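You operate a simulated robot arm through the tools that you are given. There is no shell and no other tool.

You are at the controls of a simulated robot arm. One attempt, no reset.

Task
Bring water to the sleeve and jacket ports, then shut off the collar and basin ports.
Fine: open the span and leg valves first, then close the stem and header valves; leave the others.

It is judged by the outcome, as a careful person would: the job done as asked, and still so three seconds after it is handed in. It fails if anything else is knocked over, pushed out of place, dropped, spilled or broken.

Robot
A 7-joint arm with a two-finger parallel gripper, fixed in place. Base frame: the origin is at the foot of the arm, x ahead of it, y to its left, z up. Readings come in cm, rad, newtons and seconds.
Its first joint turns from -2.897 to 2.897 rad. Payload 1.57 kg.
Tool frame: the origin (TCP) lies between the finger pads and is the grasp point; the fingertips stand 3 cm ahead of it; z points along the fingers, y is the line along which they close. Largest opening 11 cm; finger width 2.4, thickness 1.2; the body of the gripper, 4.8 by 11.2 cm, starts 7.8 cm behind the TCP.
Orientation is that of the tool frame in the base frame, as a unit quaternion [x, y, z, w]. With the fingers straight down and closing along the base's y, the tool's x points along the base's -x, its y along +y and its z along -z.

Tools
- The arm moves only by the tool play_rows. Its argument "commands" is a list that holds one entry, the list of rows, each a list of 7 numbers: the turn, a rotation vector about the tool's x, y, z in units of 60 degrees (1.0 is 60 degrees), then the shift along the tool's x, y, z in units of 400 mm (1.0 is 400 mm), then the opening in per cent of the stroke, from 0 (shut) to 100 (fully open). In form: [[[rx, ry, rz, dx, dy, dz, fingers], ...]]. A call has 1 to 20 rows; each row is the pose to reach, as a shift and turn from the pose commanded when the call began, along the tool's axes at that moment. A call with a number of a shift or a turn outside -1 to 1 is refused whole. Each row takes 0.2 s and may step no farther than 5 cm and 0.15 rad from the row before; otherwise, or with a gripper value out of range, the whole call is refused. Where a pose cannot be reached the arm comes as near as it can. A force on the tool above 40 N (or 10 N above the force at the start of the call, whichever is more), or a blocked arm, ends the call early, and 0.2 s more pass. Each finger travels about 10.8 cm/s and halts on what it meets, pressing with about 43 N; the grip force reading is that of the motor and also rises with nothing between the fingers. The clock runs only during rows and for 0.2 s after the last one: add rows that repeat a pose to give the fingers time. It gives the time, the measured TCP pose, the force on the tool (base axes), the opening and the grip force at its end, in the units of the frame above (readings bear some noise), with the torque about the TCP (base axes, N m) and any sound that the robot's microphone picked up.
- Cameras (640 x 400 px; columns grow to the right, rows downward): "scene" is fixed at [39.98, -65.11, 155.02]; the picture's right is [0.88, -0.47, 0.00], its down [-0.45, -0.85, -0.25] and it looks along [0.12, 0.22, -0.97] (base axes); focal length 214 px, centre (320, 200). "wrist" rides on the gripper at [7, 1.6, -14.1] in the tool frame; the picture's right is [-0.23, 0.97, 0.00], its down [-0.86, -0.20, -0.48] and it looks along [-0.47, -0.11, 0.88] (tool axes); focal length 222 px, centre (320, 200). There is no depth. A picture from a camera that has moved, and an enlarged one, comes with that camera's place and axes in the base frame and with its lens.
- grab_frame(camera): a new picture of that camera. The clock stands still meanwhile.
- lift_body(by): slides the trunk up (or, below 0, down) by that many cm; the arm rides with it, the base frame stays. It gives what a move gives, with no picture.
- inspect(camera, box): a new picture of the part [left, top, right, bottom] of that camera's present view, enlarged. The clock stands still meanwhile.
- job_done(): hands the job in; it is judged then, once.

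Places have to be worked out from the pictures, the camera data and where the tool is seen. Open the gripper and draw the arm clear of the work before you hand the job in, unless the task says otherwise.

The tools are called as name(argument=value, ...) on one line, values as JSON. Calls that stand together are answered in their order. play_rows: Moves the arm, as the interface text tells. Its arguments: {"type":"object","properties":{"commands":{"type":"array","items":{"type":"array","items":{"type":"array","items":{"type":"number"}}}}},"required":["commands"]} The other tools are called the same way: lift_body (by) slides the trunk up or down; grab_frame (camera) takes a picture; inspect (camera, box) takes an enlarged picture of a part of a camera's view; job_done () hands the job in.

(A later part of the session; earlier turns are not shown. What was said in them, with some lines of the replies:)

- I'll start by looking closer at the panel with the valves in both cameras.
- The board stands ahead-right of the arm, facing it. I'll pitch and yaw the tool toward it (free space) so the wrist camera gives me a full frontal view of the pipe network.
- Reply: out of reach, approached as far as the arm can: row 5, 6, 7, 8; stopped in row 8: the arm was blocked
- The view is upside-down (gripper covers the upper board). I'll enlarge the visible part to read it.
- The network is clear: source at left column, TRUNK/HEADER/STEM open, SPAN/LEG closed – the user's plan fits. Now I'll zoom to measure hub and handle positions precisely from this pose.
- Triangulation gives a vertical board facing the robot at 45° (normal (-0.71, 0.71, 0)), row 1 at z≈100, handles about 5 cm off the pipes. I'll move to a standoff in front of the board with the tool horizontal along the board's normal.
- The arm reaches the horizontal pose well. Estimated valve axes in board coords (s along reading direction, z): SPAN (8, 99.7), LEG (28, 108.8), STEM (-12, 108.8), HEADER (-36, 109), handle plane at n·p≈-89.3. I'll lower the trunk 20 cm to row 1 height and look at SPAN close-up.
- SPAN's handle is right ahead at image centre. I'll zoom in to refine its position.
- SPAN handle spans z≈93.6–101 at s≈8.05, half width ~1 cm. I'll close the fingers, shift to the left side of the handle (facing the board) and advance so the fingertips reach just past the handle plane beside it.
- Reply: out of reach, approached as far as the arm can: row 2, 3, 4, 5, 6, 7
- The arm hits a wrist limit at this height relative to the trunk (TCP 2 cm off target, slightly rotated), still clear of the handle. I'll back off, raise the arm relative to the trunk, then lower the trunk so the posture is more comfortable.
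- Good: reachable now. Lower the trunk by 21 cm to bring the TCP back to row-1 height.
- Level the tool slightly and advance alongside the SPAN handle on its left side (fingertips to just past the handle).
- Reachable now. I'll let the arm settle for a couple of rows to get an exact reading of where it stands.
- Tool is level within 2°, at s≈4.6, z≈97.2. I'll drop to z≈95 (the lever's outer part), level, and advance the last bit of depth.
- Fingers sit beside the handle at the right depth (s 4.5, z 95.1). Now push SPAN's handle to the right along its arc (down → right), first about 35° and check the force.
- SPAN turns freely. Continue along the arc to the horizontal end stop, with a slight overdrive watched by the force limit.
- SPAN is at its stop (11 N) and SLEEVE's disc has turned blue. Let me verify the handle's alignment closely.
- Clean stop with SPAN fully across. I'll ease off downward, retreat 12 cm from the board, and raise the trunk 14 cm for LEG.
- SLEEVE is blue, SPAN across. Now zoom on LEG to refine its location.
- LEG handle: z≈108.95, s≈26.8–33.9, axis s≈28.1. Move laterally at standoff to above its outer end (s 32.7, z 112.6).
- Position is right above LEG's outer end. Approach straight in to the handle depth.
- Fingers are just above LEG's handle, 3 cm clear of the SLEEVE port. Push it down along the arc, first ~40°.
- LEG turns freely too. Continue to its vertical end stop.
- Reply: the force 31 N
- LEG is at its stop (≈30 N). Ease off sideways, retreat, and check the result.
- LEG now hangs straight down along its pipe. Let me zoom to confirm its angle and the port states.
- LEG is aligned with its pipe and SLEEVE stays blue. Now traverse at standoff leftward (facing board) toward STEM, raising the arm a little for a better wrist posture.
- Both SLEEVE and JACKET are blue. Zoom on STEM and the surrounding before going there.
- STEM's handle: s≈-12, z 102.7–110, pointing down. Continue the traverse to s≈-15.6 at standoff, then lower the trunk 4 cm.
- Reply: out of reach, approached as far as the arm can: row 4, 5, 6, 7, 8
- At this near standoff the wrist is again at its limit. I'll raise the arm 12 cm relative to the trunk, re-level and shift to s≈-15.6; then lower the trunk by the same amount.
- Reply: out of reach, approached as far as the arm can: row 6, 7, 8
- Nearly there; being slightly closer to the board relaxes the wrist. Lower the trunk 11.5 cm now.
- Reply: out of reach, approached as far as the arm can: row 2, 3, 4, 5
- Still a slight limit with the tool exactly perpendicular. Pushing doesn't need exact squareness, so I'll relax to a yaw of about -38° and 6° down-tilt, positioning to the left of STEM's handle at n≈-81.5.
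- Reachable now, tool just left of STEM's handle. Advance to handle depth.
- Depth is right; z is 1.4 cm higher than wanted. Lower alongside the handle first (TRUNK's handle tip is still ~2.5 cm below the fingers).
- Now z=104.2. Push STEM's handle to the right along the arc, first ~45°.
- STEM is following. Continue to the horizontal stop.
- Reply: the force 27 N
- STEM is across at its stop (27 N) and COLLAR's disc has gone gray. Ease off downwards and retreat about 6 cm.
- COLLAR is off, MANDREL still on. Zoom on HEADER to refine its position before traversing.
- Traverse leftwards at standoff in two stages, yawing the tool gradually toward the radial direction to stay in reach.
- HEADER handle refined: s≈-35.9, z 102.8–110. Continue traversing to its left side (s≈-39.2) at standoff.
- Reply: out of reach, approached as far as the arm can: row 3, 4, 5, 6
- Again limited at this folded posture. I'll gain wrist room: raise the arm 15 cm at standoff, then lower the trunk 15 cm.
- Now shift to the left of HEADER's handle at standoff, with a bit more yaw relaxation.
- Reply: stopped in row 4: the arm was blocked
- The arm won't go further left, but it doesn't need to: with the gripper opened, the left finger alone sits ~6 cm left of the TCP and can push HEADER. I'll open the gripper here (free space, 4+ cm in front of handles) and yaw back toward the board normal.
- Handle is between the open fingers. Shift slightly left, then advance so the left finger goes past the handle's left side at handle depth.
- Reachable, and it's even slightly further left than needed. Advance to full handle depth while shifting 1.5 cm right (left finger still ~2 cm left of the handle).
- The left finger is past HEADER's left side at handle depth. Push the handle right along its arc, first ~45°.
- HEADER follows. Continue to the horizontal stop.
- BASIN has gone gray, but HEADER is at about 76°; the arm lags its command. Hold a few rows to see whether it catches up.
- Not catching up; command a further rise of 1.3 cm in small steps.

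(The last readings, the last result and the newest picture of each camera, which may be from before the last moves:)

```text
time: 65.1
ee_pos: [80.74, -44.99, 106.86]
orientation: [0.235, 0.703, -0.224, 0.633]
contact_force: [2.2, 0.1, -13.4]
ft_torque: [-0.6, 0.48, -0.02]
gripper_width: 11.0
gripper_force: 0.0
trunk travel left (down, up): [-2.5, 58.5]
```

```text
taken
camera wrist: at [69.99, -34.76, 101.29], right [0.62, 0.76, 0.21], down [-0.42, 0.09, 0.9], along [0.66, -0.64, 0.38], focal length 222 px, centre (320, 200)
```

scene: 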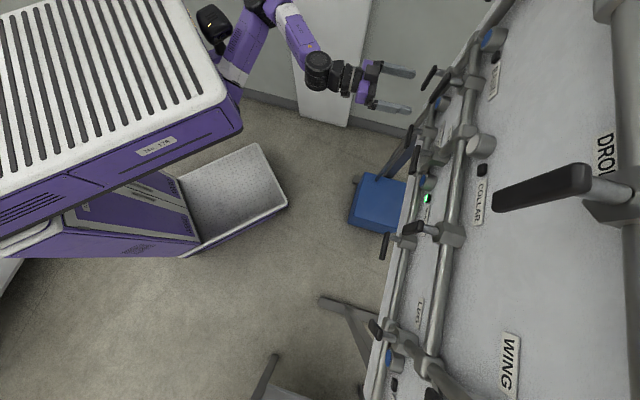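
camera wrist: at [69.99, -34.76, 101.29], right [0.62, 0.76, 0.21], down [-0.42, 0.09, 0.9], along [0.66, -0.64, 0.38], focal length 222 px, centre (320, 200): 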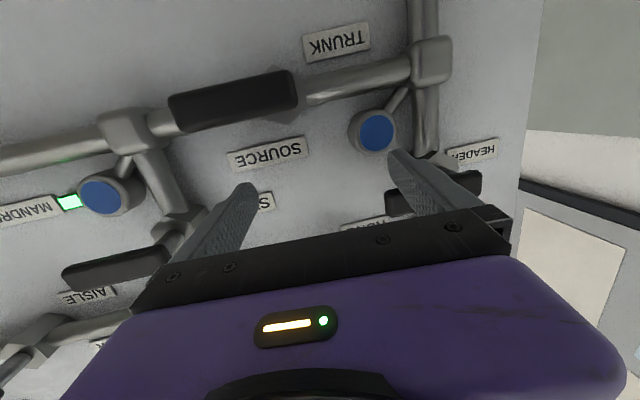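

Force rises to 13 N – at the stop. One more small nudge to seat it fully.

play_rows(commands=[[[0, 0, 0, -0.004, 0, 0, 100], [0, 0, 0, -0.008, 0, 0, 100], [0, 0, 0, -0.008, 0, 0, 100]]])

inspect(camera="wrist", box=[330, 100, 540, 230])

inspect(camera="scene", box=[340, 20, 500, 120])

```text
time: 66.0
ee_pos: [80.9, -45.18, 106.89]
orientation: [0.234, 0.707, -0.225, 0.628]
contact_force: [0.2, 0.0, -0.2]
ft_torque: [-0.08, 0.03, -0.06]
gripper_width: 11.01
gripper_force: 0.1
trunk travel left (down, up): [-2.5, 58.5]
stopped in row 3: the force on the tool passed its limit at 40 N (the readings are from after the stop); the commanded pose is now the measured one
```

```text
3.05 times, centred on (435, 165) of wrist
camera zoom: at [70.03, -34.8, 101.4], right [0.62, 0.76, 0.2], down [-0.41, 0.09, 0.91], along [0.67, -0.64, 0.37], focal length 677 px, centre (-30, 307)
```

zoom: 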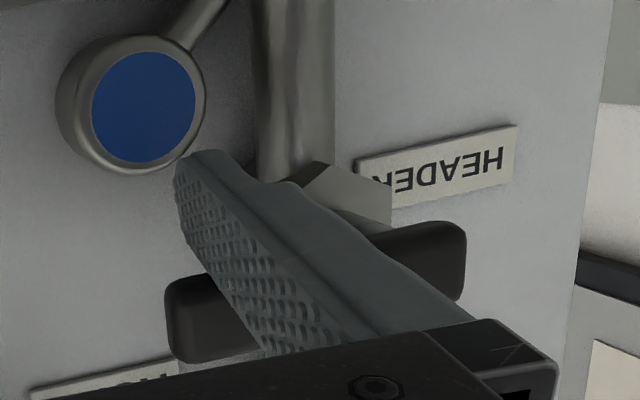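

```text
4.00 times, centred on (420, 70) of scene
camera zoom: at [39.98, -65.11, 155.02], right [0.88, -0.47, 0.0], down [-0.45, -0.85, -0.25], along [0.12, 0.22, -0.97], focal length 858 px, centre (-80, 720)
```

zoom: 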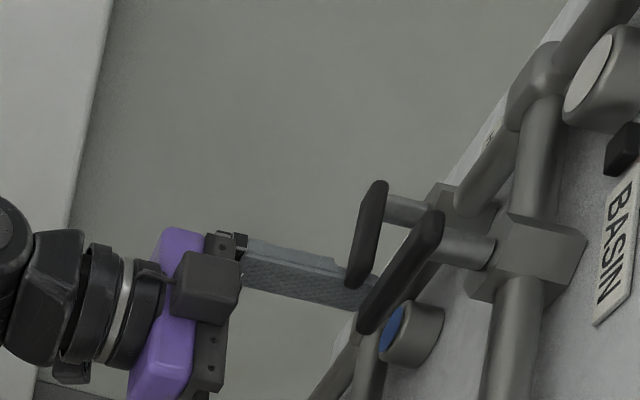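

HEADER is firmly on its stop, BASIN is off. Ease down off the handle and back straight out of the handle layer.

play_rows(commands=[[[0, 0, 0, 0.012, 0, 0, 100], [0, 0, 0, 0.02, 0, 0, 100], [0, 0, 0, 0.025, 0.005, -0.04, 100], [0, 0, 0, 0.03, 0.01, -0.08, 100], [0, 0, 0, 0.035, 0.015, -0.12, 100], [0, 0, 0, 0.035, 0.015, -0.12, 100]]])

grab_frame(camera="wrist")

grab_frame(camera="scene")

```text
time: 67.4
ee_pos: [77.78, -41.66, 104.49]
orientation: [0.228, 0.716, -0.231, 0.618]
contact_force: [-0.3, 2.0, -0.2]
ft_torque: [0.02, 0.01, 0.02]
gripper_width: 10.99
gripper_force: 0.1
trunk travel left (down, up): [-2.5, 58.5]
```

```text
taken
camera wrist: at [66.89, -31.3, 99.38], right [0.63, 0.76, 0.18], down [-0.38, 0.1, 0.92], along [0.68, -0.64, 0.35], focal length 222 px, centre (320, 200)
```

wrist: 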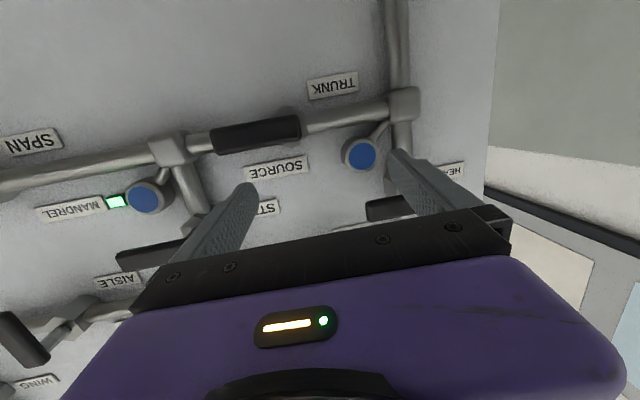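

```text
taken
```

scene: 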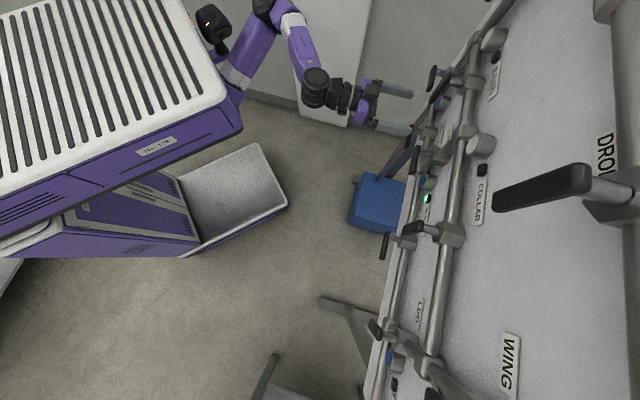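

Fingers are out of the handle layer. Retreat further away from the board and toward the middle to view the whole result.

play_rows(commands=[[[0, 0, 0, 0.0076, 0.0079, -0.06, 100], [0, 0, 0, 0.0153, 0.0157, -0.123, 100], [0, 0, 0, 0.022, -0.06, -0.15, 100], [0, 0, 0, 0.03, -0.14, -0.19, 100], [0, 0, 0, 0.0406, -0.2226, -0.2264, 100], [0, 0, 0, 0.0406, -0.2226, -0.2264, 100], [0, 0, 0, 0.0406, -0.2226, -0.2264, 100]]])

grab_frame(camera="wrist")

grab_frame(camera="scene")

```text
time: 69.0
ee_pos: [65.33, -42.66, 104.5]
orientation: [0.226, 0.717, -0.231, 0.618]
contact_force: [0.1, -0.9, 0.7]
ft_torque: [-0.01, 0.01, -0.04]
gripper_width: 10.99
gripper_force: 0.0
trunk travel left (down, up): [-2.5, 58.5]
```

```text
taken
camera wrist: at [54.35, -32.46, 99.39], right [0.62, 0.76, 0.18], down [-0.38, 0.1, 0.92], along [0.68, -0.64, 0.35], focal length 222 px, centre (320, 200)
```

wrist: 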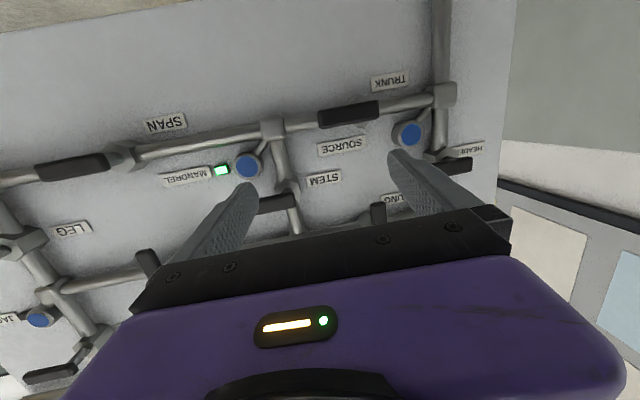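

```text
taken
```

scene: 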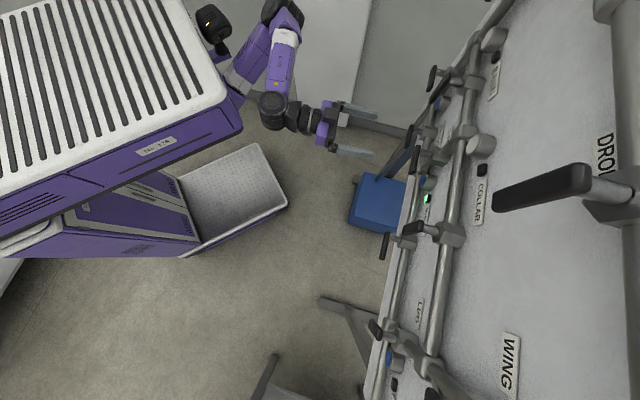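

Clear of the board now. Zoom in to verify all four handles and port states.

inspect(camera="wrist", box=[220, 60, 500, 240])

inspect(camera="wrist", box=[0, 90, 240, 390])

inspect(camera="scene", box=[360, 10, 520, 270])

inspect(camera="scene", box=[350, 220, 510, 400])

```text
2.22 times, centred on (360, 150) of wrist
camera zoom: at [54.35, -32.46, 99.39], right [0.62, 0.76, 0.18], down [-0.38, 0.1, 0.92], along [0.68, -0.64, 0.35], focal length 494 px, centre (231, 311)
```

zoom: 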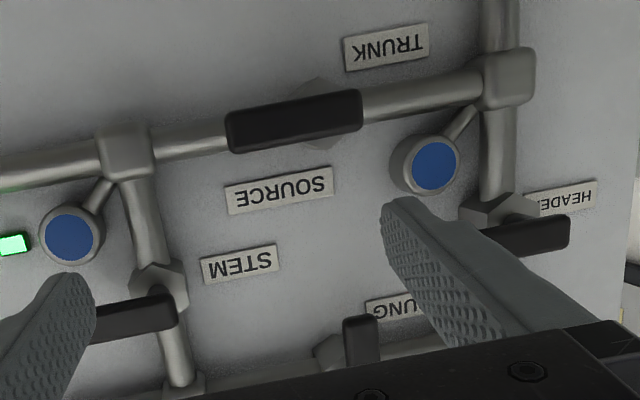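

```text
1.33 times, centred on (120, 240) of wrist
camera zoom: at [54.35, -32.46, 99.39], right [0.62, 0.76, 0.18], down [-0.38, 0.1, 0.92], along [0.68, -0.64, 0.35], focal length 296 px, centre (587, 147)
```

zoom: 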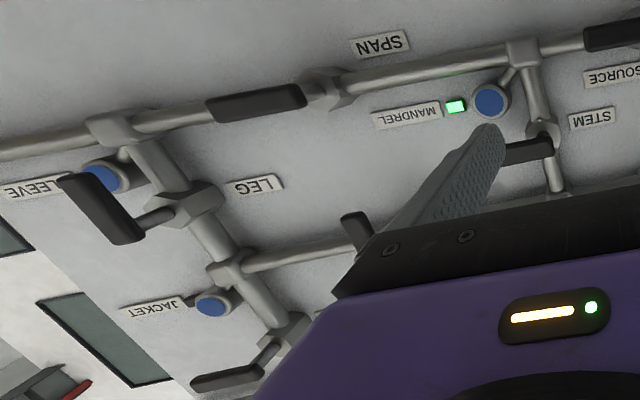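

```text
1.54 times, centred on (440, 140) of scene
camera zoom: at [39.98, -65.11, 155.02], right [0.88, -0.47, 0.0], down [-0.45, -0.85, -0.25], along [0.12, 0.22, -0.97], focal length 330 px, centre (135, 292)
```

zoom: 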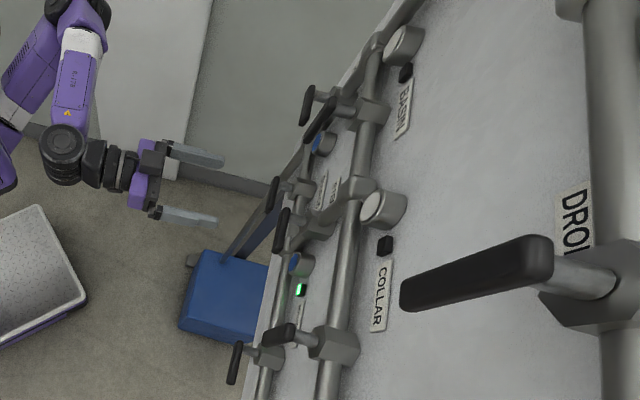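

```text
2.22 times, centred on (430, 310) of scene
camera zoom: at [39.98, -65.11, 155.02], right [0.88, -0.47, 0.0], down [-0.45, -0.85, -0.25], along [0.12, 0.22, -0.97], focal length 477 px, centre (76, -44)
```

zoom: 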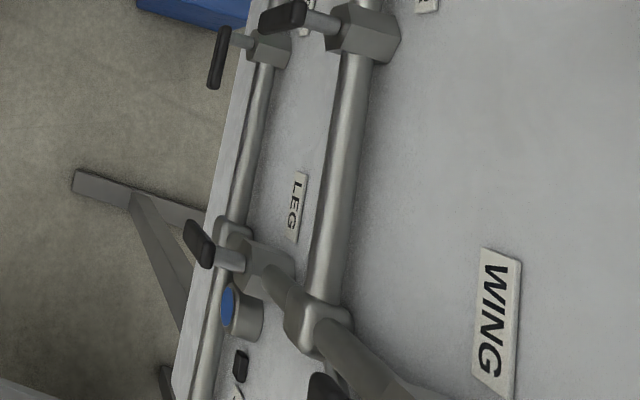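

All as intended: SLEEVE, JACKET and MANDREL blue; COLLAR and BASIN gray; SPAN/STEM/HEADER across, LEG down; other handles untouched. I'll draw the open gripper a bit further from the board and check once more.

play_rows(commands=[[[0, 0, 0, 0.0086, -0.057, -0.044, 100], [0, 0, 0, 0.0172, -0.114, -0.088, 100], [0, 0, 0, 0.0258, -0.171, -0.132, 100], [0, 0, 0, 0.0345, -0.229, -0.177, 100], [0, 0, 0, 0.0345, -0.229, -0.177, 100], [0, 0, 0, 0.0345, -0.229, -0.177, 100]]])

grab_frame(camera="wrist")

grab_frame(camera="scene")

```text
time: 70.4
ee_pos: [55.08, -45.86, 103.69]
orientation: [0.223, 0.724, -0.218, 0.615]
contact_force: [0.1, 0.2, 0.0]
ft_torque: [-0.01, 0.03, -0.03]
gripper_width: 11.02
gripper_force: 0.1
trunk travel left (down, up): [-2.5, 58.5]
```

```text
taken
camera wrist: at [43.89, -35.8, 98.97], right [0.61, 0.77, 0.18], down [-0.38, 0.08, 0.92], along [0.7, -0.63, 0.34], focal length 222 px, centre (320, 200)
```

wrist: 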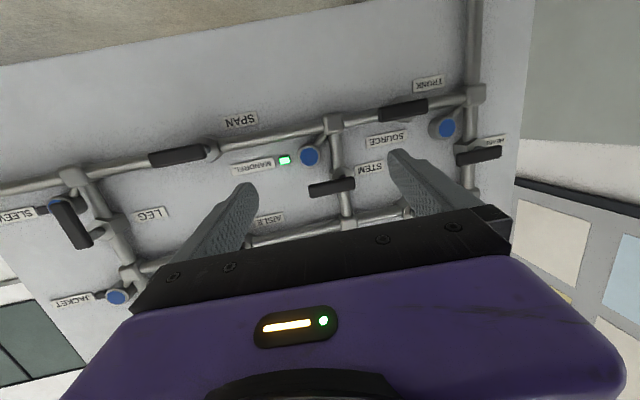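

```text
taken
```

scene: 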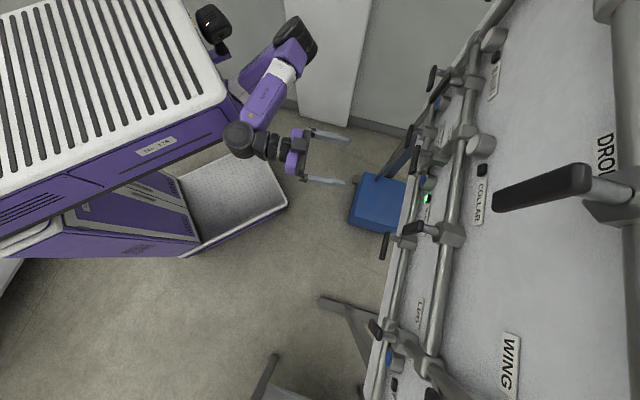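

The arm is well clear of the board with the gripper open. SLEEVE and JACKET have water, COLLAR and BASIN are off, and MANDREL is still supplied, with the four valves on their stops. I'm handing the job in.

job_done()

```text
The job is handed in.
```

The job is done and handed in. The SLEEVE and JACKET ports now show blue (water on), and the COLLAR and BASIN ports show gray (off).

- **Opened first:** I turned the SPAN valve, then LEG, each to its end stop. SLEEVE turned blue after SPAN and JACKET after LEG.
- **Closed after:** I turned STEM, then HEADER, to their stops. COLLAR went gray with STEM and BASIN with HEADER.
- **Left alone:** I didn't touch any other valve. MANDREL still has water.

The final nudge to seat HEADER went past the 40 N force limit, so that move stopped early. The handle was already on its stop, and I saw no damage in the pictures afterwards.

The gripper is open and the arm is drawn back clear of the board.
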